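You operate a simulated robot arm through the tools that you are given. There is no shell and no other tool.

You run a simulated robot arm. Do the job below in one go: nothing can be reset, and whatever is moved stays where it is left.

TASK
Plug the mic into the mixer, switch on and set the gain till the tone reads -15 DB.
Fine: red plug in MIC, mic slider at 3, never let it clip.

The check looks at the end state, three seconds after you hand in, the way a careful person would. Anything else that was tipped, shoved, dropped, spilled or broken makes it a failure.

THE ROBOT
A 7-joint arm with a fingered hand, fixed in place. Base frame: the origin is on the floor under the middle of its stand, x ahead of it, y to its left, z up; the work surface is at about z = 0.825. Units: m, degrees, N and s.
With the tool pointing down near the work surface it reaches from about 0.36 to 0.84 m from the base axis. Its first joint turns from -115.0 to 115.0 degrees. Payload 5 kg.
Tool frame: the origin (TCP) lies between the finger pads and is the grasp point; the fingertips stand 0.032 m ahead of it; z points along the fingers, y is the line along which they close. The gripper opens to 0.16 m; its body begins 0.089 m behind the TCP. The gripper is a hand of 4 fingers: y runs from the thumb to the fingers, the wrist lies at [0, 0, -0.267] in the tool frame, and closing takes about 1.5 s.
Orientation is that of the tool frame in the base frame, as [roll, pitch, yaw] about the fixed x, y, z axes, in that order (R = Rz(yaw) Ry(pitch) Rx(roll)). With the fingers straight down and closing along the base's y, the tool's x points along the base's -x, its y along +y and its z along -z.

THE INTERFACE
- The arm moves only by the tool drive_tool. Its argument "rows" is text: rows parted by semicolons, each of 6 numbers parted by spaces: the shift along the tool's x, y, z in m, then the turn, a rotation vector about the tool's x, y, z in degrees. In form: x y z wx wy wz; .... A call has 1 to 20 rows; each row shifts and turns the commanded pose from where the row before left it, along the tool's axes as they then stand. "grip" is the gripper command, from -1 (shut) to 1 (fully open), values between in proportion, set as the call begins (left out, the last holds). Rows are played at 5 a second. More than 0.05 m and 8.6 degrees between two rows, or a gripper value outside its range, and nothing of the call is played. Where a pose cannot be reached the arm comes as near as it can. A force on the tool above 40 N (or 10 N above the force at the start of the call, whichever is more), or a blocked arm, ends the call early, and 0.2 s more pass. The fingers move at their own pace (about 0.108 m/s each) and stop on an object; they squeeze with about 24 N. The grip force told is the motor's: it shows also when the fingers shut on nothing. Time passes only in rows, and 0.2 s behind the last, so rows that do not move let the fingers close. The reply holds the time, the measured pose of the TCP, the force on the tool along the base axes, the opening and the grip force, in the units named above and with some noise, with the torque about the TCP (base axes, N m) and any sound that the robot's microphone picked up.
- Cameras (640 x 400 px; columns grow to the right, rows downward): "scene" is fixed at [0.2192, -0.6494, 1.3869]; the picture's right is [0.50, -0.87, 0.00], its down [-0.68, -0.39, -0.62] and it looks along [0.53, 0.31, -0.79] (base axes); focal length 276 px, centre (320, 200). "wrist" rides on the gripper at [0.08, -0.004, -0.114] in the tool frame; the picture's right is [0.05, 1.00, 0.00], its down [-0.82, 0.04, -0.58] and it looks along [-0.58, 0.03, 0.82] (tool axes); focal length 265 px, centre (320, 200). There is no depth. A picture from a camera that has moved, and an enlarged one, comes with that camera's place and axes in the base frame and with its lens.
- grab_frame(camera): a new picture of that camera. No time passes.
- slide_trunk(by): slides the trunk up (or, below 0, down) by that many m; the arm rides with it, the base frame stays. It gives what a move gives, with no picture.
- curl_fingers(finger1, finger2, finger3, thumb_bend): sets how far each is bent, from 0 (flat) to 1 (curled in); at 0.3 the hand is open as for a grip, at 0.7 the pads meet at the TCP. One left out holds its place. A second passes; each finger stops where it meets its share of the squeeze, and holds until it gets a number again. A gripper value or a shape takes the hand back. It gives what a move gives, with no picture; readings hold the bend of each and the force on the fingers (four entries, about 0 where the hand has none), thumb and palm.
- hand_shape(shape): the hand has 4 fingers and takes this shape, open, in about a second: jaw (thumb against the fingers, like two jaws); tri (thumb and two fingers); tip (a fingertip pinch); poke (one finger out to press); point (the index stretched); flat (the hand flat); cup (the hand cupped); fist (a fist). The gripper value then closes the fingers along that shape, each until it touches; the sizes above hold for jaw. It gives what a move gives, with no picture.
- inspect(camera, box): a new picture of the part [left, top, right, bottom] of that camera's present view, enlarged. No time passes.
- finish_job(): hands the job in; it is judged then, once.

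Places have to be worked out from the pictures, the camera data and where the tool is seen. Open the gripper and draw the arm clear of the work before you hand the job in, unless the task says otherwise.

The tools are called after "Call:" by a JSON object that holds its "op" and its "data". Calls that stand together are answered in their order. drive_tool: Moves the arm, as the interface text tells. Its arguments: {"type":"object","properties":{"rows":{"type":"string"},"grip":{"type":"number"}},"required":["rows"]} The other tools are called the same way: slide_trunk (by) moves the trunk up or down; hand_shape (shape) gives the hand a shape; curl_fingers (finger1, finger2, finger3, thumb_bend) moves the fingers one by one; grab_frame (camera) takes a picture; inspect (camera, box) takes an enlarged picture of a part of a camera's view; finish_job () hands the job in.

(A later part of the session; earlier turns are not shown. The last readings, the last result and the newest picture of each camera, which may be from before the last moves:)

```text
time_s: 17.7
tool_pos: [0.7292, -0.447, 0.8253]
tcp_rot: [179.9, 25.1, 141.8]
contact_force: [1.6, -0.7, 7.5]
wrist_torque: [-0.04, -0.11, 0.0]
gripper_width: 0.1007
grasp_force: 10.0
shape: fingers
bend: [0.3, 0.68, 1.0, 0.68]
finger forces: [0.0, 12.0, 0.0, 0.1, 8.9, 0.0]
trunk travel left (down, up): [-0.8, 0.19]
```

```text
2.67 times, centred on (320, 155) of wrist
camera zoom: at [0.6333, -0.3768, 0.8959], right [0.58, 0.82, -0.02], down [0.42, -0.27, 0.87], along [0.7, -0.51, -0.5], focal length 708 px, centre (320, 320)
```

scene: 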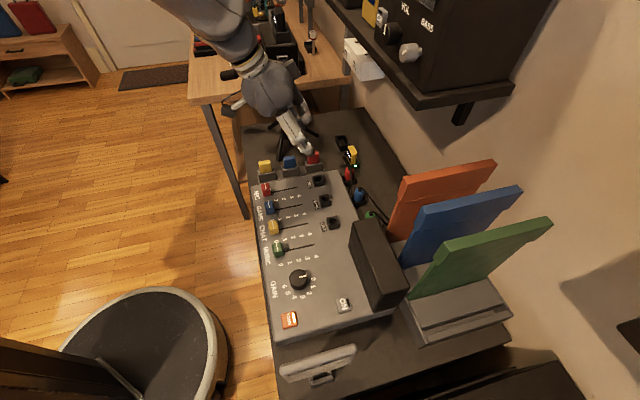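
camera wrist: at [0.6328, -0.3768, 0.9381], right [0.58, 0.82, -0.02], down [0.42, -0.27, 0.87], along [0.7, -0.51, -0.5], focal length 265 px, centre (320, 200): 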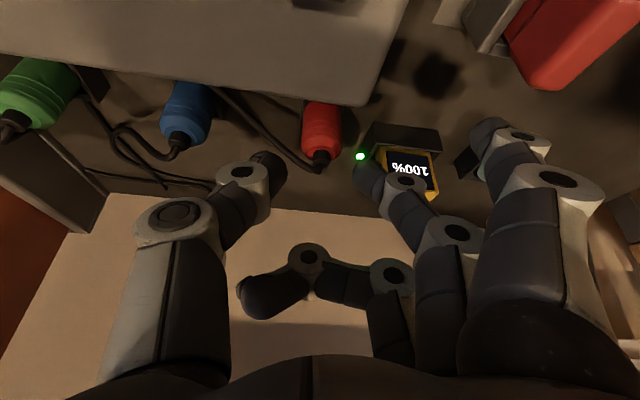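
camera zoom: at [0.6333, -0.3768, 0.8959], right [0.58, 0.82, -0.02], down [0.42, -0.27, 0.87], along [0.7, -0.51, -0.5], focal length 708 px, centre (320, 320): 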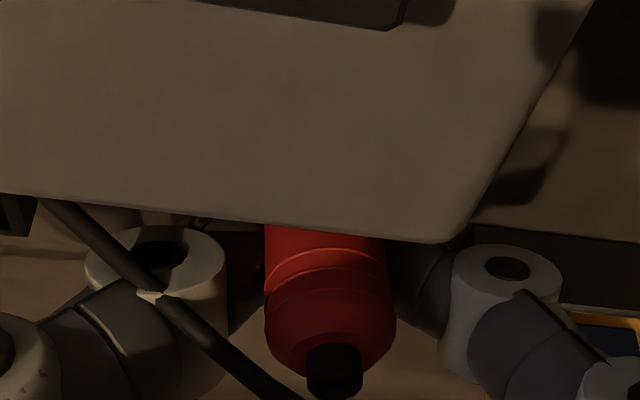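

Balanced pinch (12 N / 9 N) with the plug upright. I lift straight up 2 cm and check it follows.

Call:
{"op": "drive_tool", "data": {"rows": "-0.0021 0 -0.0045 0 0 0; -0.0021 0 -0.0045 0 0 0; -0.0021 0 -0.0045 0 0 0; -0.0021 0 -0.0045 0 0 0"}}

Call:
{"op": "inspect", "data": {"camera": "wrist", "box": [200, 80, 440, 230]}}

Call:
{"op": "inspect", "data": {"camera": "scene", "box": [280, 100, 400, 200]}}

```text
time_s: 18.7
tool_pos: [0.7305, -0.4481, 0.8447]
tcp_rot: [180.0, 25.0, 142.1]
contact_force: [0.2, 0.9, 0.5]
wrist_torque: [0.01, -0.06, 0.0]
gripper_width: 0.1001
grasp_force: 6.5
shape: fingers
bend: [0.3, 0.68, 1.0, 0.68]
finger forces: [0.0, 7.2, 0.0, 0.0, 6.3, 0.0]
trunk travel left (down, up): [-0.8, 0.19]
```

```text
2.67 times, centred on (320, 155) of wrist
camera zoom: at [0.6336, -0.3764, 0.9145], right [0.58, 0.82, -0.02], down [0.42, -0.27, 0.87], along [0.7, -0.51, -0.5], focal length 708 px, centre (320, 320)
```

zoom: 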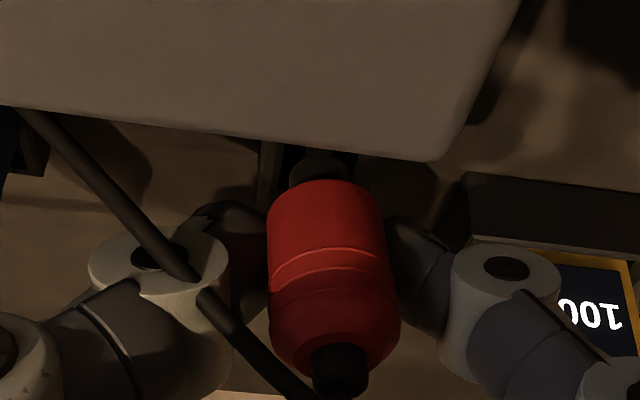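

```text
4.00 times, centred on (340, 150) of scene
camera zoom: at [0.2192, -0.6494, 1.3869], right [0.5, -0.87, 0.0], down [-0.68, -0.39, -0.62], along [0.53, 0.31, -0.79], focal length 1102 px, centre (240, 400)
```

zoom: 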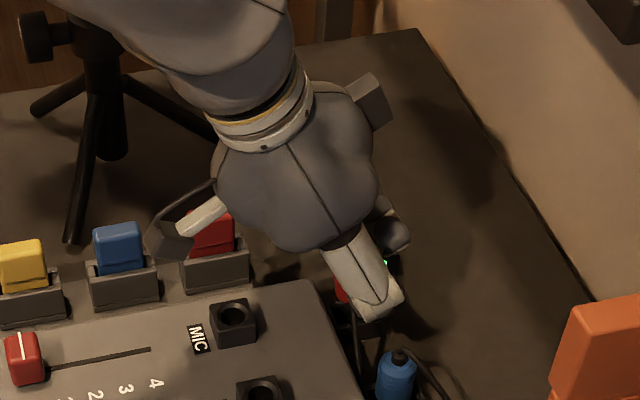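

The plug follows the hand and its tip is leaving the holder. I firm up the thumb slightly and continue lifting to about z 0.915.

Call:
{"op": "curl_fingers", "data": {"thumb_bend": 0.73}}

Call:
{"op": "drive_tool", "data": {"rows": "-0.0042 0 -0.0091 0 0 0; -0.0042 0 -0.0091 0 0 0; -0.0042 0 -0.0091 0 0 0; -0.0042 0 -0.0091 0 0 0; -0.0042 0 -0.0091 0 0 0; -0.0042 0 -0.0091 0 0 0; -0.0042 0 -0.0091 0 0 0"}}

Call:
{"op": "grab_frame", "data": {"camera": "wrist"}}

Call:
{"op": "inspect", "data": {"camera": "wrist", "box": [200, 50, 440, 230]}}

Call:
{"op": "inspect", "data": {"camera": "scene", "box": [280, 100, 400, 200]}}

```text
time_s: 19.7
tool_pos: [0.7302, -0.4483, 0.8442]
tcp_rot: [180.0, 25.0, 141.9]
contact_force: [0.3, -0.2, 0.1]
wrist_torque: [-0.04, 0.0, 0.02]
gripper_width: 0.0981
grasp_force: 8.7
shape: fingers
bend: [0.3, 0.67, 1.0, 0.69]
finger forces: [0.0, 9.0, 0.0, 0.1, 8.0, 0.0]
trunk travel left (down, up): [-0.8, 0.19]
```

```text
time_s: 21.3
tool_pos: [0.7323, -0.4475, 0.9122]
tcp_rot: [180.0, 24.9, 142.0]
contact_force: [-0.6, -0.4, -0.2]
wrist_torque: [-0.01, 0.0, 0.0]
gripper_width: 0.098
grasp_force: 8.6
shape: fingers
bend: [0.3, 0.67, 1.0, 0.69]
finger forces: [0.0, 8.9, 0.0, 0.0, 8.0, 0.0]
trunk travel left (down, up): [-0.8, 0.19]
```

```text
taken
camera wrist: at [0.6346, -0.3768, 0.9828], right [0.58, 0.82, -0.02], down [0.42, -0.27, 0.87], along [0.7, -0.51, -0.5], focal length 265 px, centre (320, 200)
```

wrist: 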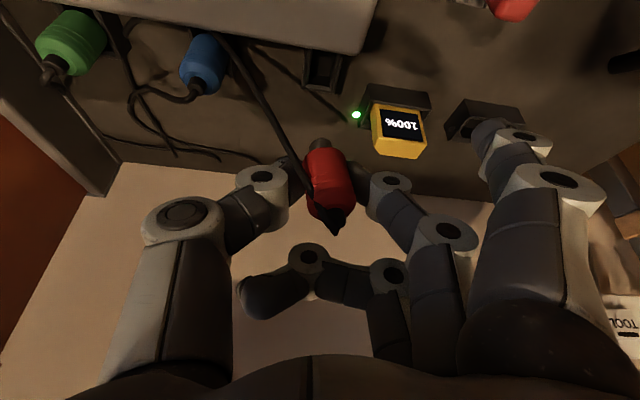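

```text
2.22 times, centred on (320, 140) of wrist
camera zoom: at [0.6346, -0.3768, 0.9828], right [0.58, 0.82, -0.02], down [0.42, -0.27, 0.87], along [0.7, -0.51, -0.5], focal length 590 px, centre (320, 333)
```

zoom: 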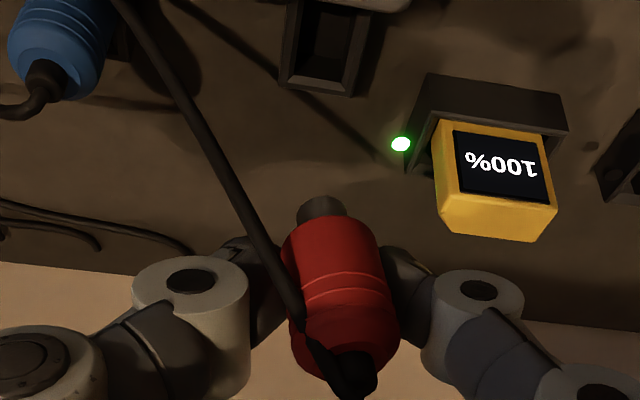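

```text
4.00 times, centred on (340, 150) of scene
camera zoom: at [0.2192, -0.6494, 1.3869], right [0.5, -0.87, 0.0], down [-0.68, -0.39, -0.62], along [0.53, 0.31, -0.79], focal length 1102 px, centre (240, 400)
```

zoom: 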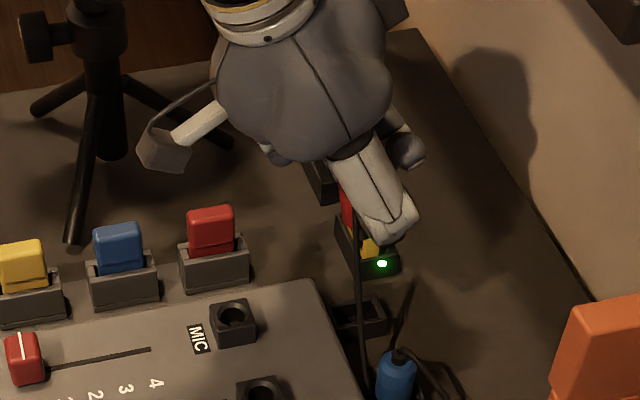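

The plug is out, held with its tip ~4 cm below the TCP but leaning ~7° toward the thumb. I tuck finger1 in a little (to clear the red battery later), turn the hand 7° to make the plug vertical, and carry it above the MIC socket.

Call:
{"op": "curl_fingers", "data": {"finger1": 0.45}}

Call:
{"op": "drive_tool", "data": {"rows": "0 0 0 -3.3 0 1.55; 0 0 0 -3.3 0 1.55; 0.0225 -0.004 -0.0111 0 0 0; 0.0225 -0.004 -0.0111 0 0 0; 0.0225 -0.004 -0.0111 0 0 0; 0.0225 -0.004 -0.0111 0 0 0; 0 0 0 0 0 0"}}

Call:
{"op": "grab_frame", "data": {"camera": "wrist"}}

Call:
{"op": "inspect", "data": {"camera": "wrist", "box": [230, 70, 410, 230]}}

Call:
{"op": "inspect", "data": {"camera": "scene", "box": [260, 110, 380, 210]}}

```text
time_s: 22.3
tool_pos: [0.7317, -0.4486, 0.914]
tcp_rot: [180.0, 25.0, 142.0]
contact_force: [-0.3, 0.2, -0.6]
wrist_torque: [0.02, 0.02, 0.0]
gripper_width: 0.0696
grasp_force: 8.3
shape: fingers
bend: [0.45, 0.67, 1.0, 0.69]
finger forces: [0.1, 8.9, 0.0, 0.0, 8.0, 0.0]
trunk travel left (down, up): [-0.8, 0.19]
```

```text
time_s: 23.9
tool_pos: [0.6418, -0.3992, 0.9137]
tcp_rot: [172.0, 24.8, 138.5]
contact_force: [-0.3, -0.4, -1.1]
wrist_torque: [-0.02, 0.0, 0.01]
gripper_width: 0.0693
grasp_force: 8.3
shape: fingers
bend: [0.45, 0.67, 1.0, 0.69]
finger forces: [0.0, 8.8, 0.0, 0.0, 7.9, 0.0]
trunk travel left (down, up): [-0.8, 0.19]
```

```text
taken
camera wrist: at [0.5398, -0.3357, 0.9816], right [0.58, 0.81, 0.11], down [0.35, -0.36, 0.87], along [0.74, -0.46, -0.49], focal length 265 px, centre (320, 200)
```

wrist: 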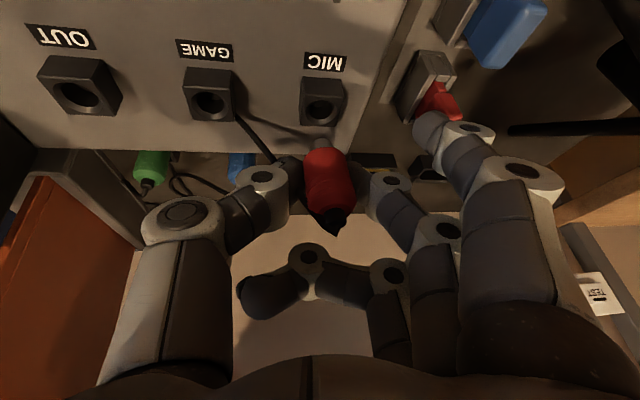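

```text
2.50 times, centred on (320, 150) of wrist
camera zoom: at [0.5398, -0.3357, 0.9816], right [0.58, 0.81, 0.11], down [0.35, -0.36, 0.87], along [0.74, -0.46, -0.49], focal length 664 px, centre (320, 325)
```

zoom: 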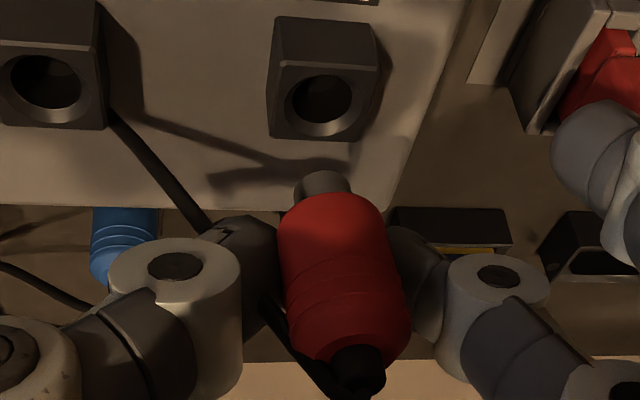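

```text
4.00 times, centred on (320, 160) of scene
camera zoom: at [0.2192, -0.6494, 1.3869], right [0.5, -0.87, 0.0], down [-0.68, -0.39, -0.62], along [0.53, 0.31, -0.79], focal length 1102 px, centre (320, 360)
```

zoom: 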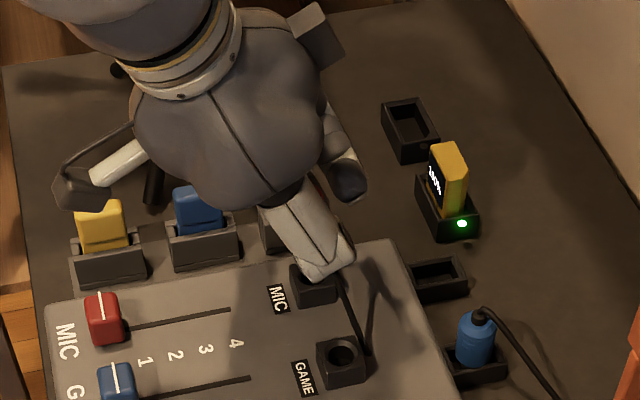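

The plug looks vertical now; comparing tip and hole in the same picture, the tip needs about 4 mm more toward the finger side. I correct that and lower 2 cm so the tip is just above the socket rim, then re-check.

Call:
{"op": "drive_tool", "data": {"rows": "0.0024 0.0004 0.0045 0 0 0; 0.0024 0.0004 0.0045 0 0 0; 0.0024 0.0004 0.0045 0 0 0; 0.0024 0.0004 0.0045 0 0 0; 0 0 0 0 0 0"}}

Call:
{"op": "inspect", "data": {"camera": "wrist", "box": [230, 70, 410, 230]}}

Call:
{"op": "inspect", "data": {"camera": "wrist", "box": [280, 90, 370, 150]}}

Call:
{"op": "inspect", "data": {"camera": "scene", "box": [290, 150, 350, 200]}}

```text
time_s: 25.1
tool_pos: [0.6439, -0.3945, 0.8939]
tcp_rot: [172.1, 24.8, 138.6]
contact_force: [-0.3, -0.2, 0.6]
wrist_torque: [-0.03, 0.01, 0.02]
gripper_width: 0.0694
grasp_force: 8.4
shape: fingers
bend: [0.45, 0.67, 1.0, 0.69]
finger forces: [0.0, 8.8, 0.0, 0.0, 7.8, 0.0]
trunk travel left (down, up): [-0.8, 0.19]
```

```text
2.50 times, centred on (320, 150) of wrist
camera zoom: at [0.5418, -0.3302, 0.9624], right [0.58, 0.81, 0.1], down [0.35, -0.36, 0.87], along [0.74, -0.46, -0.49], focal length 664 px, centre (320, 325)
```

zoom: 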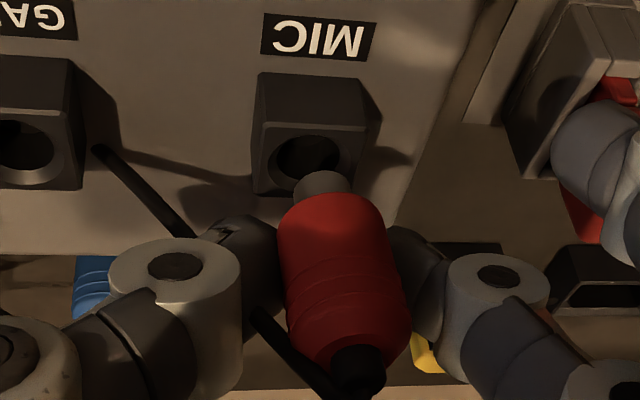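

```text
6.67 times, centred on (325, 120) of wrist
camera zoom: at [0.5418, -0.3302, 0.9624], right [0.58, 0.81, 0.1], down [0.35, -0.36, 0.87], along [0.74, -0.46, -0.49], focal length 1769 px, centre (287, 733)
```

zoom: 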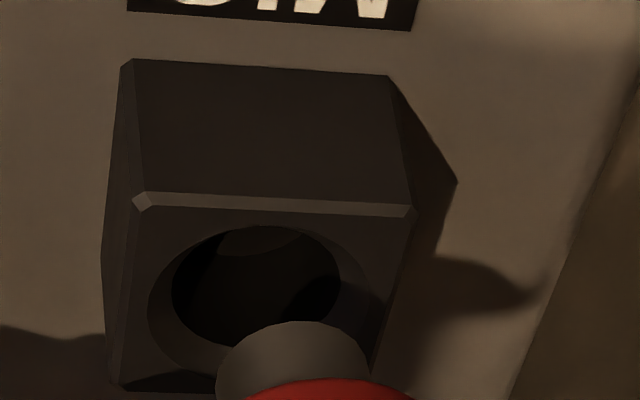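

```text
8.00 times, centred on (320, 175) of scene
camera zoom: at [0.2192, -0.6494, 1.3869], right [0.5, -0.87, 0.0], down [-0.68, -0.39, -0.62], along [0.53, 0.31, -0.79], focal length 2204 px, centre (320, 400)
```

zoom: 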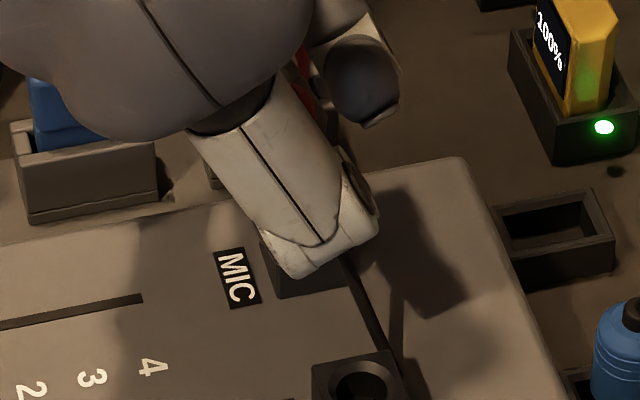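

The tip is now about 1 cm above the rim; comparing tip and hole it needs ~2 mm back toward the thumb and ~1–2 mm outward. I apply this with a further 6 mm descent and look again.

Call:
{"op": "drive_tool", "data": {"rows": "0.0007 -0.0015 0.0028 0 0 0; 0.0007 -0.0015 0.0028 0 0 0; 0 0 0 0 0 0; 0 0 0 0 0 0"}}

Call:
{"op": "inspect", "data": {"camera": "wrist", "box": [280, 90, 370, 150]}}

Call:
{"op": "inspect", "data": {"camera": "wrist", "box": [230, 70, 410, 230]}}

```text
time_s: 26.1
tool_pos: [0.6436, -0.3967, 0.8881]
tcp_rot: [171.9, 24.8, 138.5]
contact_force: [0.1, 0.6, 0.0]
wrist_torque: [0.02, 0.05, -0.03]
gripper_width: 0.0693
grasp_force: 8.1
shape: fingers
bend: [0.45, 0.67, 1.0, 0.69]
finger forces: [0.0, 8.8, 0.0, 0.1, 7.9, 0.0]
trunk travel left (down, up): [-0.8, 0.19]
```

```text
6.67 times, centred on (325, 120) of wrist
camera zoom: at [0.5411, -0.3334, 0.9571], right [0.58, 0.81, 0.1], down [0.35, -0.36, 0.87], along [0.74, -0.46, -0.49], focal length 1769 px, centre (287, 733)
```

zoom: 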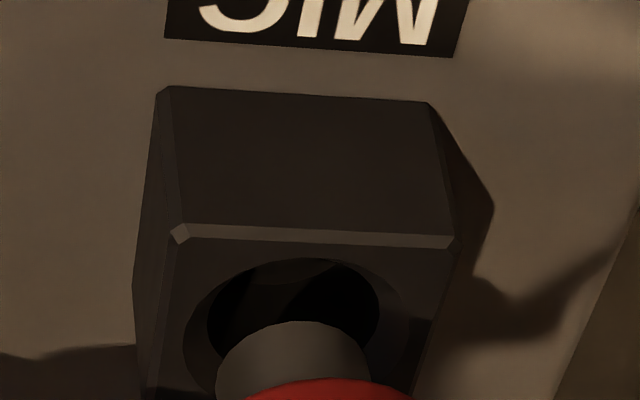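

```text
2.50 times, centred on (320, 150) of wrist
camera zoom: at [0.5411, -0.3334, 0.9571], right [0.58, 0.81, 0.1], down [0.35, -0.36, 0.87], along [0.74, -0.46, -0.49], focal length 664 px, centre (320, 325)
```

zoom: 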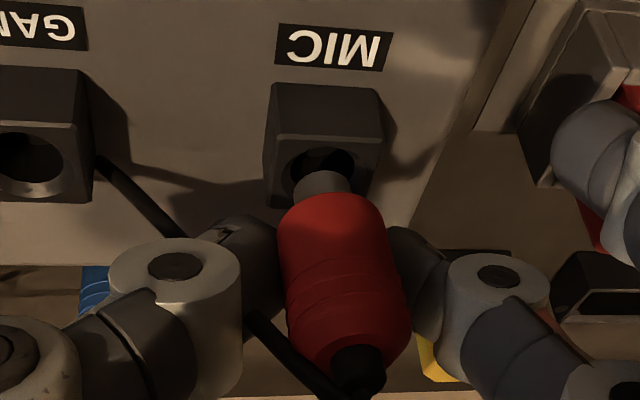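

The tip and hole are now aligned to within about 1 mm. I lower 8 mm so the tip enters the chamfer, watching the force.

Call:
{"op": "drive_tool", "data": {"rows": "0.00075 -0.0001 0.0019 0 0 0; 0.00075 -0.0001 0.0019 0 0 0; 0.00075 -0.0001 0.0019 0 0 0; 0.00075 -0.0001 0.0019 0 0 0; 0 0 0 0 0 0"}}

Call:
{"op": "inspect", "data": {"camera": "wrist", "box": [280, 90, 370, 150]}}

Call:
{"op": "inspect", "data": {"camera": "wrist", "box": [230, 70, 410, 230]}}

```text
time_s: 27.3
tool_pos: [0.6432, -0.3948, 0.8808]
tcp_rot: [172.0, 24.7, 138.6]
contact_force: [0.4, -0.6, 0.2]
wrist_torque: [0.02, -0.01, 0.02]
gripper_width: 0.0693
grasp_force: 9.0
shape: fingers
bend: [0.45, 0.67, 1.0, 0.69]
finger forces: [0.0, 8.9, 0.0, 0.1, 8.1, 0.0]
trunk travel left (down, up): [-0.8, 0.19]
```

```text
6.67 times, centred on (325, 120) of wrist
camera zoom: at [0.5422, -0.3318, 0.9495], right [0.58, 0.81, 0.1], down [0.35, -0.36, 0.87], along [0.74, -0.46, -0.49], focal length 1769 px, centre (287, 733)
```

zoom: 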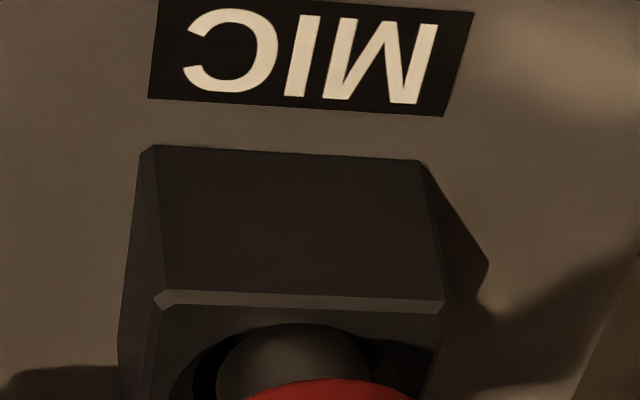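

```text
2.50 times, centred on (320, 150) of wrist
camera zoom: at [0.5422, -0.3318, 0.9495], right [0.58, 0.81, 0.1], down [0.35, -0.36, 0.87], along [0.74, -0.46, -0.49], focal length 664 px, centre (320, 325)
```

zoom: 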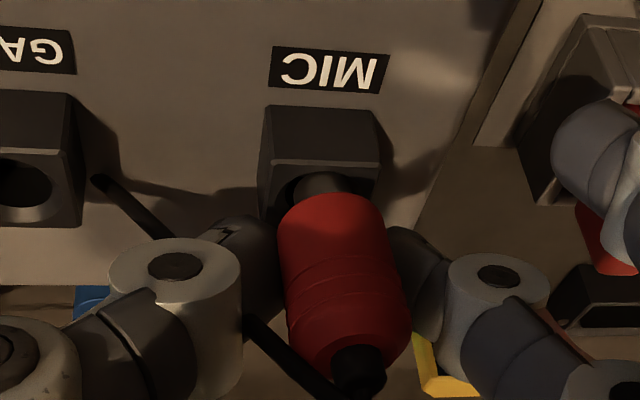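

The tip is at the rim with no contact; it sits ~1 mm too far toward the finger side. I nudge that back while going down another 5 mm.

Call:
{"op": "drive_tool", "data": {"rows": "0.0006 -0.0016 0.001 0 0 0; 0.0007 -0.0002 0.0015 0 0 0; 0.0007 -0.0002 0.0015 0 0 0; 0 0 0 0 0 0"}}

Call:
{"op": "inspect", "data": {"camera": "wrist", "box": [280, 90, 370, 150]}}

Call:
{"op": "inspect", "data": {"camera": "wrist", "box": [230, 70, 410, 230]}}

```text
time_s: 28.3
tool_pos: [0.6439, -0.3983, 0.8783]
tcp_rot: [171.9, 24.9, 138.6]
contact_force: [6.5, -3.4, 12.3]
wrist_torque: [0.02, -0.24, -0.06]
gripper_width: 0.0677
grasp_force: 10.9
shape: fingers
bend: [0.45, 0.67, 1.0, 0.69]
finger forces: [0.1, 12.3, 0.0, 0.0, 9.7, 0.0]
trunk travel left (down, up): [-0.8, 0.19]
```

```text
6.67 times, centred on (325, 120) of wrist
camera zoom: at [0.5417, -0.3344, 0.946], right [0.57, 0.81, 0.1], down [0.34, -0.36, 0.87], along [0.74, -0.46, -0.48], focal length 1769 px, centre (287, 733)
```

zoom: 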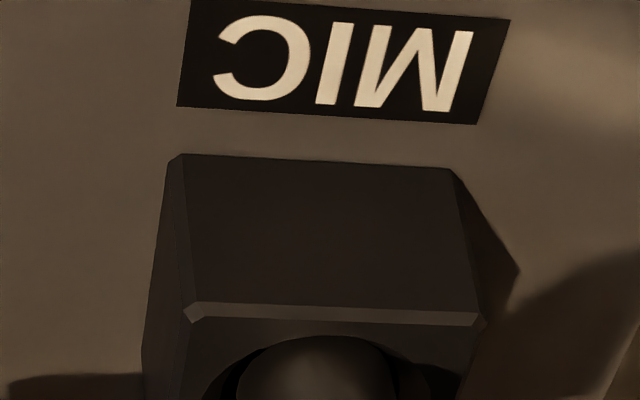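

```text
2.50 times, centred on (320, 150) of wrist
camera zoom: at [0.5417, -0.3344, 0.946], right [0.57, 0.81, 0.1], down [0.34, -0.36, 0.87], along [0.74, -0.46, -0.48], focal length 664 px, centre (320, 325)
```

zoom: 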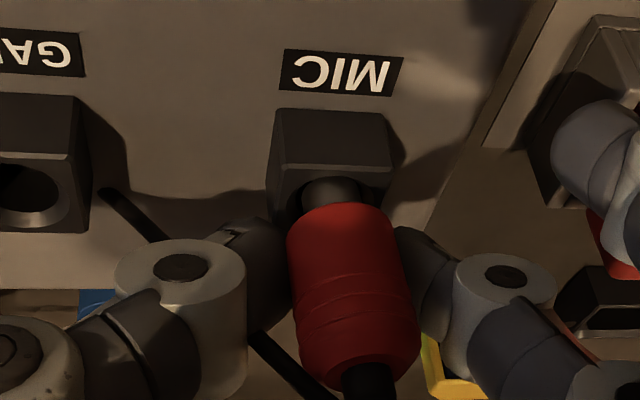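

Contact: the socket pushes the plug outward (+7 N) and up (12 N), meaning the tip rides the near-side chamfer. I back off slightly, shift 2 mm outward and look at the force.

Call:
{"op": "drive_tool", "data": {"rows": "-0.0006 0 -0.0014 0 0 0; -0.0018 0 0.0008 0 0 0; 0 0 0 0 0 0"}}

Call:
{"op": "inspect", "data": {"camera": "wrist", "box": [230, 70, 410, 230]}}

Call:
{"op": "inspect", "data": {"camera": "scene", "box": [270, 130, 370, 210]}}

```text
time_s: 29.1
tool_pos: [0.6435, -0.3992, 0.8777]
tcp_rot: [171.8, 24.8, 138.6]
contact_force: [6.8, -3.3, 12.5]
wrist_torque: [0.01, -0.25, -0.08]
gripper_width: 0.0678
grasp_force: 10.9
shape: fingers
bend: [0.45, 0.67, 1.0, 0.7]
finger forces: [0.0, 12.3, 0.1, 0.1, 9.4, 0.0]
trunk travel left (down, up): [-0.8, 0.19]
```

```text
2.50 times, centred on (320, 150) of wrist
camera zoom: at [0.5418, -0.3346, 0.9466], right [0.58, 0.81, 0.11], down [0.35, -0.36, 0.87], along [0.74, -0.46, -0.49], focal length 664 px, centre (320, 325)
```

zoom: 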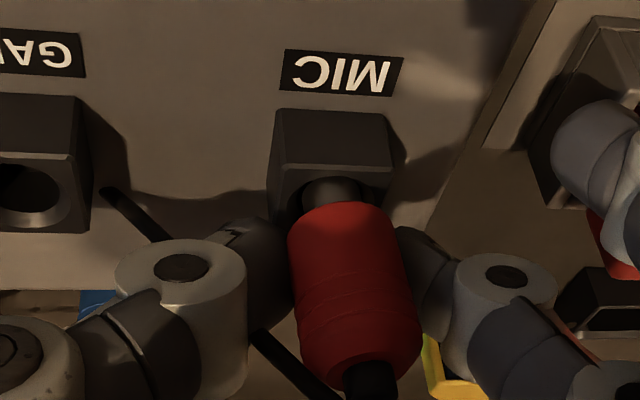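

```text
5.00 times, centred on (320, 170) of scene
camera zoom: at [0.2192, -0.6494, 1.3869], right [0.5, -0.87, 0.0], down [-0.68, -0.39, -0.62], along [0.53, 0.31, -0.79], focal length 1378 px, centre (320, 350)
```

zoom: 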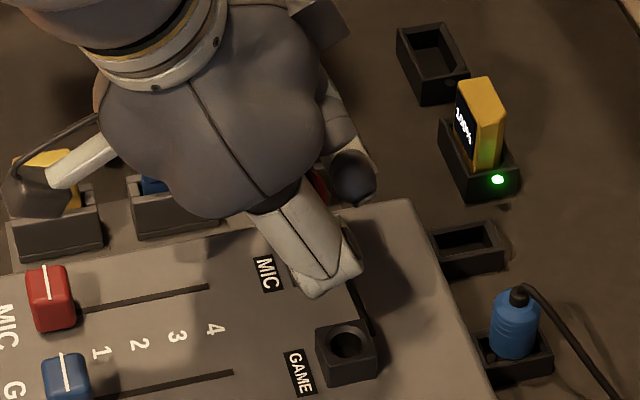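

The torque reading places the contact on the near side of the tip, so the plug sits ~3 mm too close to the robot; friction kept it from sliding. I lift 6 mm clear to unload, then view before re-aligning.

Call:
{"op": "drive_tool", "data": {"rows": "-0.0013 0 -0.0027 0 0 0; -0.0013 0 -0.0027 0 0 0; 0 0 0 0 0 0; 0 0 0 0 0 0"}}

Call:
{"op": "inspect", "data": {"camera": "wrist", "box": [230, 70, 410, 230]}}

Call:
{"op": "inspect", "data": {"camera": "wrist", "box": [280, 90, 370, 150]}}

```text
time_s: 30.1
tool_pos: [0.6428, -0.3989, 0.8826]
tcp_rot: [172.0, 24.6, 138.5]
contact_force: [0.6, 1.1, -0.3]
wrist_torque: [-0.03, 0.01, 0.0]
gripper_width: 0.0678
grasp_force: 8.4
shape: fingers
bend: [0.45, 0.67, 1.0, 0.69]
finger forces: [0.1, 8.6, 0.0, 0.0, 7.7, 0.0]
trunk travel left (down, up): [-0.8, 0.19]
```

```text
2.50 times, centred on (320, 150) of wrist
camera zoom: at [0.5408, -0.3354, 0.9518], right [0.58, 0.81, 0.1], down [0.35, -0.36, 0.87], along [0.74, -0.46, -0.49], focal length 664 px, centre (320, 325)
```

zoom: 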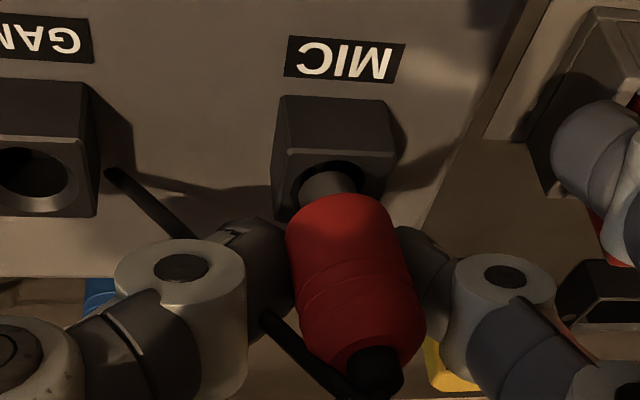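

```text
6.67 times, centred on (325, 120) of wrist
camera zoom: at [0.5408, -0.3354, 0.9518], right [0.58, 0.81, 0.1], down [0.35, -0.36, 0.87], along [0.74, -0.46, -0.49], focal length 1769 px, centre (287, 733)
```

zoom: 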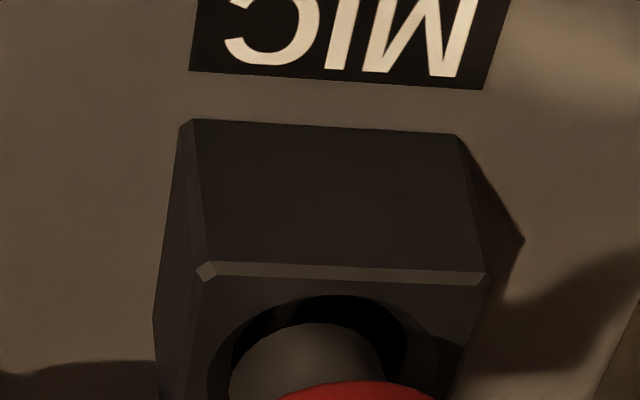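

Unloaded cleanly. The plug now leans ~4° toward the finger side in the grip, so I turn the hand 4° to straighten it and re-centre laterally, then look again.

Call:
{"op": "drive_tool", "data": {"rows": "-0.0004 0 -0.0009 -1.8 0 0.85; 0 -0.0015 -0.0003 -1.83 0 0.84; 0 0 0 0 0 0; 0 0 0 0 0 0"}}

Call:
{"op": "inspect", "data": {"camera": "wrist", "box": [230, 70, 410, 230]}}

Call:
{"op": "inspect", "data": {"camera": "wrist", "box": [280, 90, 370, 150]}}

```text
time_s: 31.1
tool_pos: [0.642, -0.4003, 0.8854]
tcp_rot: [167.6, 24.5, 136.7]
contact_force: [0.2, 0.8, -0.4]
wrist_torque: [0.02, 0.04, -0.01]
gripper_width: 0.0679
grasp_force: 8.1
shape: fingers
bend: [0.45, 0.67, 1.0, 0.69]
finger forces: [0.0, 8.5, 0.1, 0.0, 7.6, 0.1]
trunk travel left (down, up): [-0.8, 0.19]
```

```text
2.50 times, centred on (320, 150) of wrist
camera zoom: at [0.5371, -0.3401, 0.9529], right [0.57, 0.8, 0.17], down [0.31, -0.41, 0.86], along [0.76, -0.44, -0.48], focal length 664 px, centre (320, 325)
```

zoom: 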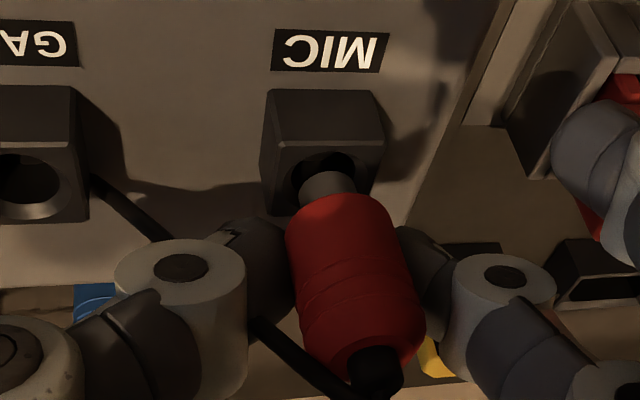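

```text
6.67 times, centred on (325, 120) of wrist
camera zoom: at [0.5371, -0.3401, 0.9529], right [0.57, 0.8, 0.17], down [0.31, -0.41, 0.86], along [0.76, -0.44, -0.48], focal length 1769 px, centre (287, 733)
```

zoom: 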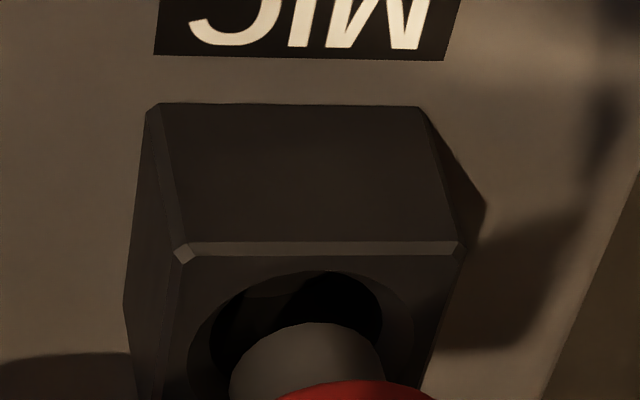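

Aligned laterally to <0.5 mm and upright within ~1–2°. I lower straight down in 1.5 mm steps for 7.5 mm and watch the force.

Call:
{"op": "drive_tool", "data": {"rows": "0.00062 -0.0003 0.00133 0 0 0; 0.00062 -0.0003 0.00133 0 0 0; 0.00062 -0.0003 0.00133 0 0 0; 0.00062 -0.0003 0.00133 0 0 0; 0.00062 -0.0003 0.00133 0 0 0; 0 0 0 0 0 0"}}

Call:
{"op": "inspect", "data": {"camera": "wrist", "box": [230, 70, 410, 230]}}

Call:
{"op": "inspect", "data": {"camera": "wrist", "box": [280, 90, 370, 150]}}

```text
time_s: 32.5
tool_pos: [0.6409, -0.4019, 0.8784]
tcp_rot: [167.6, 24.5, 136.7]
contact_force: [2.5, -1.8, 5.2]
wrist_torque: [0.04, -0.1, -0.02]
gripper_width: 0.0677
grasp_force: 9.0
shape: fingers
bend: [0.45, 0.67, 1.0, 0.69]
finger forces: [0.1, 10.2, 0.0, 0.0, 8.0, 0.1]
trunk travel left (down, up): [-0.8, 0.19]
```

```text
2.50 times, centred on (320, 150) of wrist
camera zoom: at [0.5368, -0.3407, 0.9453], right [0.57, 0.8, 0.17], down [0.31, -0.41, 0.86], along [0.76, -0.44, -0.48], focal length 664 px, centre (320, 325)
```

zoom: 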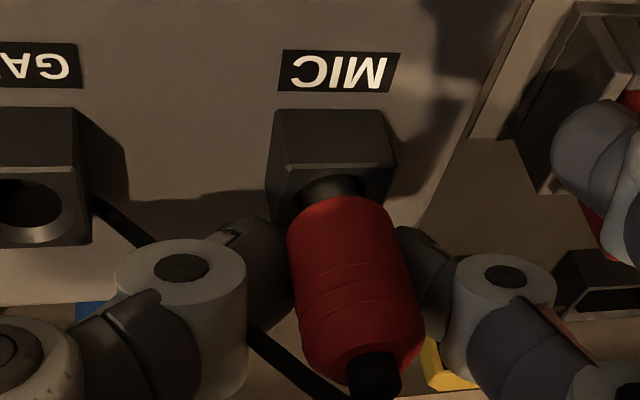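

```text
6.67 times, centred on (325, 120) of wrist
camera zoom: at [0.5368, -0.3407, 0.9453], right [0.57, 0.8, 0.17], down [0.31, -0.41, 0.86], along [0.76, -0.44, -0.48], focal length 1769 px, centre (287, 733)
```

zoom: 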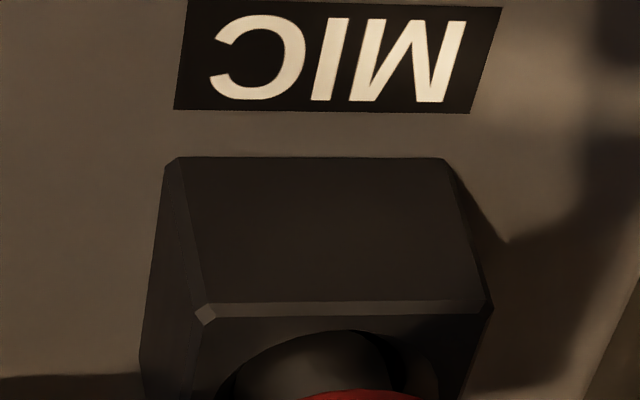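

Light contact (5 N up, 3 N outward) with the tip just inside the rim; the push says the plug should go ~1.5 mm outward and a touch toward the finger side. I shift that way before pressing further.

Call:
{"op": "drive_tool", "data": {"rows": "-0.0007 0.0004 0.0004 0 0 0; -0.0008 0.0004 0.0004 0 0 0; 0.00062 -0.0003 0.00133 0 0 0; 0 0 0 0 0 0"}}

Call:
{"op": "inspect", "data": {"camera": "wrist", "box": [230, 70, 410, 230]}}

```text
time_s: 33.5
tool_pos: [0.6436, -0.4014, 0.8756]
tcp_rot: [167.6, 24.6, 136.7]
contact_force: [2.2, -4.7, 10.1]
wrist_torque: [-0.03, -0.1, 0.0]
gripper_width: 0.0679
grasp_force: 10.0
shape: fingers
bend: [0.45, 0.67, 1.0, 0.7]
finger forces: [0.1, 10.0, 0.0, 0.0, 10.7, 0.0]
trunk travel left (down, up): [-0.8, 0.19]
```

```text
2.50 times, centred on (320, 150) of wrist
camera zoom: at [0.5383, -0.3412, 0.9437], right [0.57, 0.8, 0.17], down [0.31, -0.41, 0.86], along [0.76, -0.44, -0.48], focal length 664 px, centre (320, 325)
```

zoom: 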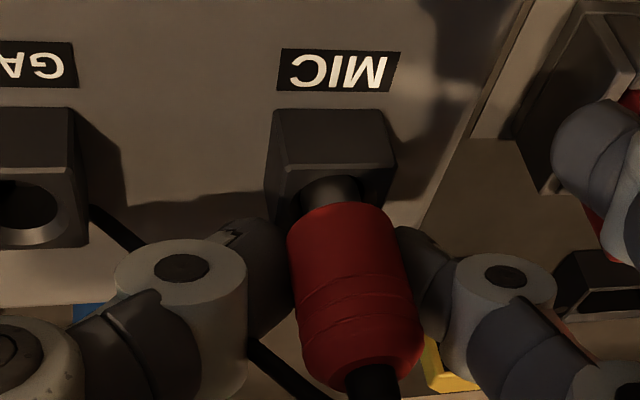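

The reaction is still on the near side, so I lift 4 mm clear and look at tip-versus-hole from a clean, unloaded state.

Call:
{"op": "drive_tool", "data": {"rows": "-0.0008 0.0004 -0.0018 0 0 0; -0.0008 0.0004 -0.0018 0 0 0; -0.0008 0.0004 -0.0018 0 0 0; 0 0 0 0 0 0; 0 0 0 0 0 0"}}

Call:
{"op": "inspect", "data": {"camera": "wrist", "box": [280, 90, 370, 150]}}

Call:
{"op": "inspect", "data": {"camera": "wrist", "box": [230, 70, 410, 230]}}

Call:
{"op": "inspect", "data": {"camera": "scene", "box": [290, 150, 350, 200]}}

```text
time_s: 34.7
tool_pos: [0.6435, -0.3998, 0.8808]
tcp_rot: [167.6, 24.5, 136.7]
contact_force: [0.3, 0.8, -0.2]
wrist_torque: [0.0, 0.06, -0.03]
gripper_width: 0.0677
grasp_force: 7.8
shape: fingers
bend: [0.45, 0.67, 1.0, 0.7]
finger forces: [0.0, 8.3, 0.1, 0.0, 7.7, 0.0]
trunk travel left (down, up): [-0.8, 0.19]
```

```text
6.67 times, centred on (325, 120) of wrist
camera zoom: at [0.5386, -0.3402, 0.9484], right [0.57, 0.8, 0.17], down [0.31, -0.41, 0.86], along [0.76, -0.43, -0.48], focal length 1769 px, centre (287, 733)
```

zoom: 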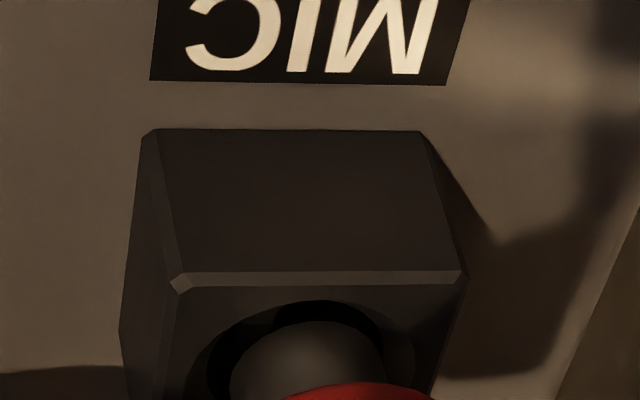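

```text
2.50 times, centred on (320, 150) of wrist
camera zoom: at [0.5386, -0.3402, 0.9484], right [0.57, 0.8, 0.17], down [0.31, -0.41, 0.86], along [0.76, -0.43, -0.48], focal length 664 px, centre (320, 325)
```

zoom: 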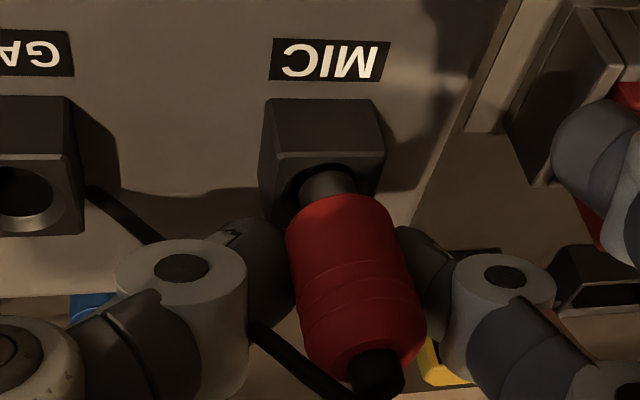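

```text
8.00 times, centred on (320, 175) of scene
camera zoom: at [0.2192, -0.6494, 1.3869], right [0.5, -0.87, 0.0], down [-0.68, -0.39, -0.62], along [0.53, 0.31, -0.79], focal length 2204 px, centre (320, 400)
```

zoom: 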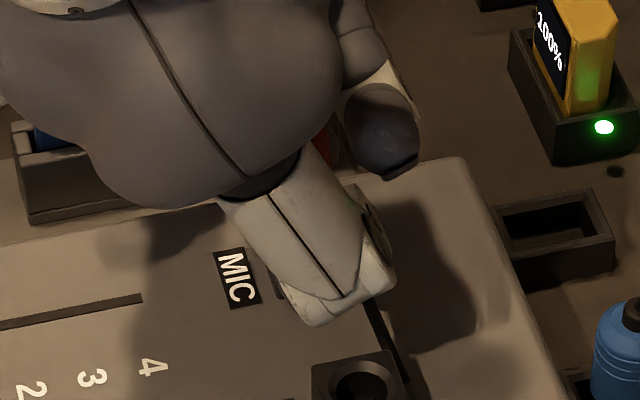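

Unloaded, the plug springs back to its former pose in the grip. Fitting the contacts, the plug must go ~1.2 mm further outward and 0.6 mm back toward the thumb; I shift in free air and check.

Call:
{"op": "drive_tool", "data": {"rows": "-0.0005 -0.0003 0.0002 0 0 0; -0.0005 -0.0003 0.0001 0 0 0; 0 0 0 0 0 0; 0 0 0 0 0 0"}}

Call:
{"op": "inspect", "data": {"camera": "wrist", "box": [280, 90, 370, 150]}}

```text
time_s: 35.7
tool_pos: [0.6435, -0.4028, 0.8811]
tcp_rot: [167.6, 24.4, 136.7]
contact_force: [0.1, -0.1, -1.2]
wrist_torque: [-0.03, 0.0, 0.03]
gripper_width: 0.0675
grasp_force: 7.5
shape: fingers
bend: [0.45, 0.67, 1.0, 0.7]
finger forces: [0.0, 8.4, 0.1, 0.0, 7.7, 0.1]
trunk travel left (down, up): [-0.8, 0.19]
```

```text
6.67 times, centred on (325, 120) of wrist
camera zoom: at [0.5393, -0.3419, 0.9489], right [0.57, 0.8, 0.17], down [0.31, -0.41, 0.86], along [0.76, -0.44, -0.48], focal length 1769 px, centre (287, 733)
```

zoom: 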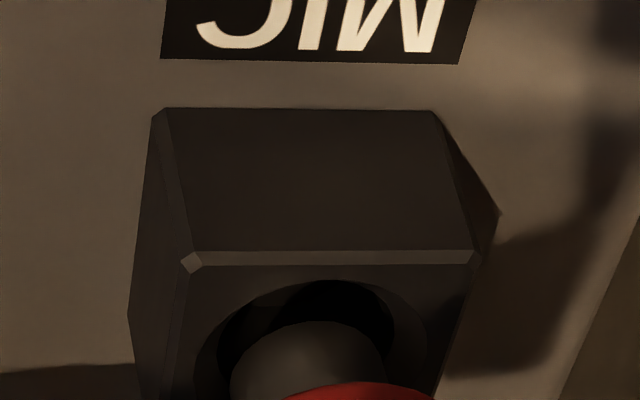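

Lateral alignment is within 0.5 mm. Now descending 4 mm in small steps to feel for entry.

Call:
{"op": "drive_tool", "data": {"rows": "0.00041 -0.0002 0.00089 0 0 0; 0.00041 -0.0002 0.00089 0 0 0; 0.00041 -0.0002 0.00089 0 0 0; 0.00041 -0.0002 0.00089 0 0 0; 0 0 0 0 0 0; 0 0 0 0 0 0"}}

Call:
{"op": "inspect", "data": {"camera": "wrist", "box": [280, 90, 370, 150]}}

```text
time_s: 37.1
tool_pos: [0.6437, -0.4035, 0.8788]
tcp_rot: [167.6, 24.6, 136.7]
contact_force: [0.4, 0.0, -1.3]
wrist_torque: [0.0, 0.0, 0.01]
gripper_width: 0.068
grasp_force: 8.1
shape: fingers
bend: [0.45, 0.67, 1.0, 0.7]
finger forces: [0.1, 8.3, 0.0, 0.0, 7.7, 0.0]
trunk travel left (down, up): [-0.8, 0.19]
```

```text
6.67 times, centred on (325, 120) of wrist
camera zoom: at [0.5391, -0.342, 0.9459], right [0.57, 0.8, 0.17], down [0.31, -0.41, 0.86], along [0.76, -0.44, -0.48], focal length 1769 px, centre (287, 733)
```

zoom: 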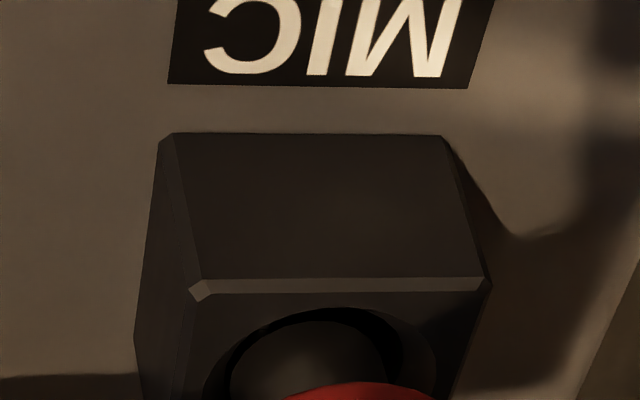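

No force now at the height where it jammed before — the tip is entering the hole. I continue down 4 mm with a 0.5 mm sideways trim.

Call:
{"op": "drive_tool", "data": {"rows": "0.00042 -0.00008 0.00092 0 0 0; 0.00042 -0.00008 0.00092 0 0 0; 0.00042 -0.00008 0.00092 0 0 0; 0.00042 -0.00008 0.00092 0 0 0; 0 0 0 0 0 0; 0 0 0 0 0 0"}}

Call:
{"op": "inspect", "data": {"camera": "wrist", "box": [230, 70, 410, 230]}}

```text
time_s: 38.5
tool_pos: [0.645, -0.402, 0.8735]
tcp_rot: [167.6, 24.5, 136.7]
contact_force: [-0.1, -0.6, 0.1]
wrist_torque: [-0.03, 0.0, 0.03]
gripper_width: 0.0677
grasp_force: 8.1
shape: fingers
bend: [0.45, 0.67, 1.0, 0.7]
finger forces: [0.0, 8.4, 0.1, 0.0, 7.8, 0.0]
trunk travel left (down, up): [-0.8, 0.19]
```

```text
2.50 times, centred on (320, 150) of wrist
camera zoom: at [0.5394, -0.3419, 0.942], right [0.57, 0.8, 0.17], down [0.31, -0.41, 0.86], along [0.76, -0.44, -0.48], focal length 664 px, centre (320, 325)
```

zoom: 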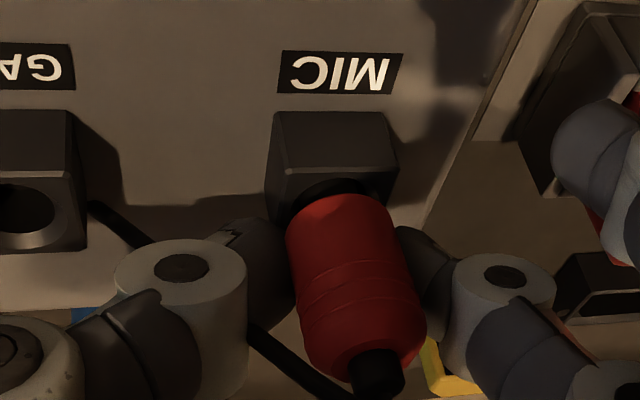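

Still no force and the pin is mostly inside. I continue down until the body seats.

Call:
{"op": "drive_tool", "data": {"rows": "0.00041 -0.0002 0.00089 0 0 0; 0.00041 -0.0002 0.00089 0 0 0; 0.00041 -0.0002 0.00089 0 0 0; 0.00041 -0.0002 0.00089 0 0 0; 0.00041 -0.0002 0.00089 0 0 0; 0 0 0 0 0 0"}}

Call:
{"op": "inspect", "data": {"camera": "wrist", "box": [230, 70, 410, 230]}}

```text
time_s: 39.9
tool_pos: [0.6452, -0.4025, 0.8704]
tcp_rot: [167.7, 24.6, 136.7]
contact_force: [-3.1, -3.5, 8.5]
wrist_torque: [-0.21, 0.09, -0.12]
gripper_width: 0.0675
grasp_force: 12.5
shape: fingers
bend: [0.45, 0.67, 1.0, 0.71]
finger forces: [0.0, 8.0, 0.1, 0.2, 16.8, 0.1]
trunk travel left (down, up): [-0.8, 0.19]
```

```text
2.50 times, centred on (320, 150) of wrist
camera zoom: at [0.5394, -0.3421, 0.9369], right [0.57, 0.8, 0.17], down [0.31, -0.41, 0.86], along [0.76, -0.44, -0.48], focal length 664 px, centre (320, 325)
```

zoom: 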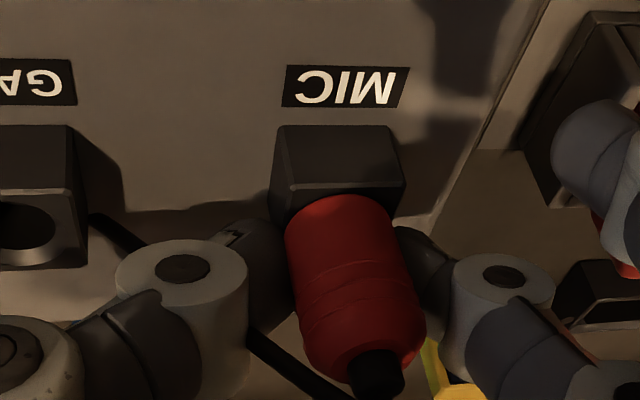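

The body is at the block top; the remaining force is the thumb tip touching the socket block. I release finger2 and thumb to see whether the plug stands seated on its own.

Call:
{"op": "curl_fingers", "data": {"finger2": 0.62, "thumb_bend": 0.62}}

Call:
{"op": "inspect", "data": {"camera": "wrist", "box": [230, 70, 410, 230]}}

Call:
{"op": "inspect", "data": {"camera": "scene", "box": [270, 130, 370, 210]}}

```text
time_s: 40.9
tool_pos: [0.6452, -0.401, 0.8682]
tcp_rot: [167.5, 24.4, 136.7]
contact_force: [0.0, 0.6, 1.8]
wrist_torque: [0.0, 0.03, -0.01]
gripper_width: 0.0768
grasp_force: 1.2
shape: fingers
bend: [0.45, 0.62, 1.0, 0.63]
finger forces: [0.1, 0.0, 0.0, 0.0, 2.2, 0.0]
trunk travel left (down, up): [-0.8, 0.19]
```

```text
2.50 times, centred on (320, 150) of wrist
camera zoom: at [0.5403, -0.3409, 0.936], right [0.57, 0.8, 0.17], down [0.31, -0.41, 0.86], along [0.76, -0.44, -0.48], focal length 664 px, centre (320, 325)
```

zoom: 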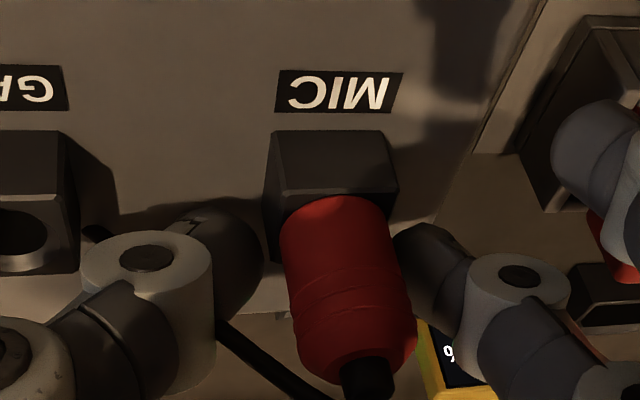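

```text
5.00 times, centred on (320, 170) of scene
camera zoom: at [0.2192, -0.6494, 1.3869], right [0.5, -0.87, 0.0], down [-0.68, -0.39, -0.62], along [0.53, 0.31, -0.79], focal length 1378 px, centre (320, 350)
```

zoom: 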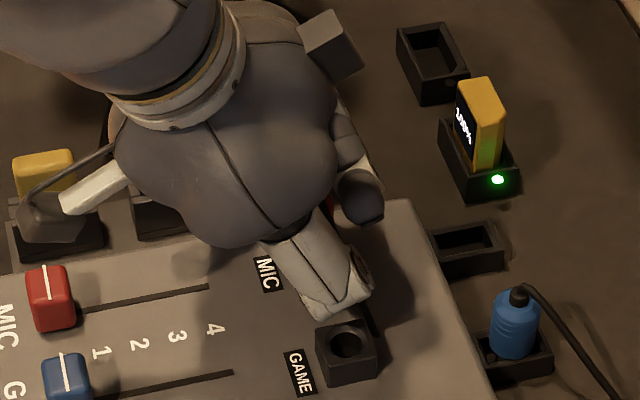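

The plug stands by itself in the MIC socket. I open the fingers wider and lift straight up clear of it.

Call:
{"op": "curl_fingers", "data": {"finger2": 0.54, "thumb_bend": 0.54}}

Call:
{"op": "drive_tool", "data": {"rows": "-0.0041 0.002 -0.0089 0 0 0; -0.0041 0.002 -0.0089 0 0 0; -0.0062 0.0029 -0.0133 0 0 0; -0.0083 0.0039 -0.0178 0 0 0; -0.0083 0.0039 -0.0178 0 0 0; 0 0 0 0 0 0"}}

Call:
{"op": "grab_frame", "data": {"camera": "wrist"}}

Call:
{"op": "inspect", "data": {"camera": "scene", "box": [270, 130, 370, 210]}}

```text
time_s: 41.9
tool_pos: [0.646, -0.4022, 0.8712]
tcp_rot: [167.5, 24.9, 136.9]
contact_force: [7.5, -2.4, 21.4]
wrist_torque: [-0.71, -0.11, 0.21]
gripper_width: 0.0831
grasp_force: 11.1
shape: fingers
bend: [0.45, 0.54, 1.0, 0.57]
finger forces: [0.0, 0.0, 0.0, 0.1, 21.7, 0.0]
trunk travel left (down, up): [-0.8, 0.19]
```

```text
time_s: 43.3
tool_pos: [0.6459, -0.4032, 0.944]
tcp_rot: [167.7, 24.6, 136.7]
contact_force: [0.1, 0.4, 0.0]
wrist_torque: [0.01, -0.01, 0.03]
gripper_width: 0.0931
grasp_force: 0.0
shape: fingers
bend: [0.45, 0.54, 1.0, 0.54]
finger forces: [0.0, 0.0, 0.0, 0.1, 0.1, 0.1]
trunk travel left (down, up): [-0.8, 0.19]
```

```text
taken
camera wrist: at [0.5415, -0.3416, 1.0124], right [0.57, 0.8, 0.17], down [0.31, -0.41, 0.86], along [0.76, -0.44, -0.48], focal length 265 px, centre (320, 200)
```

wrist: 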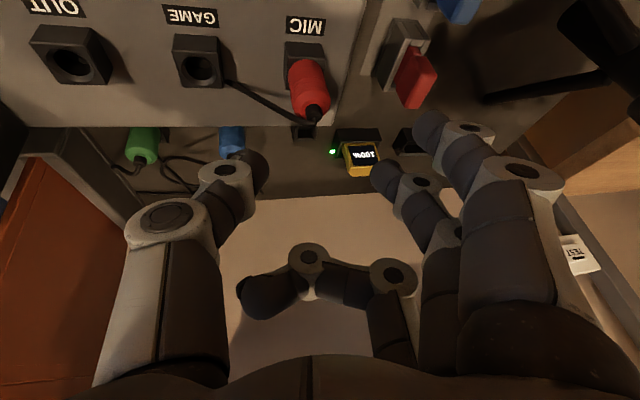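

```text
5.00 times, centred on (320, 170) of scene
camera zoom: at [0.2192, -0.6494, 1.3869], right [0.5, -0.87, 0.0], down [-0.68, -0.39, -0.62], along [0.53, 0.31, -0.79], focal length 1378 px, centre (320, 350)
```

zoom: 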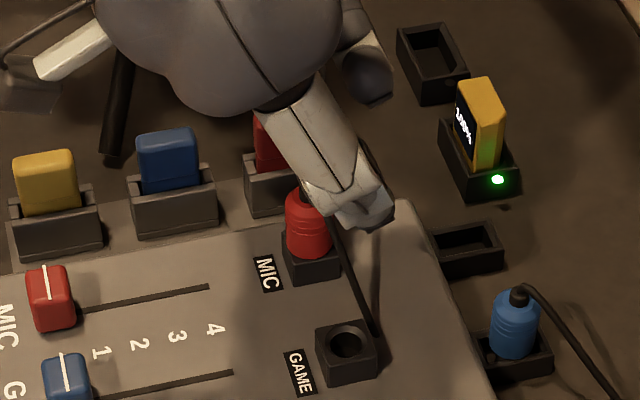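

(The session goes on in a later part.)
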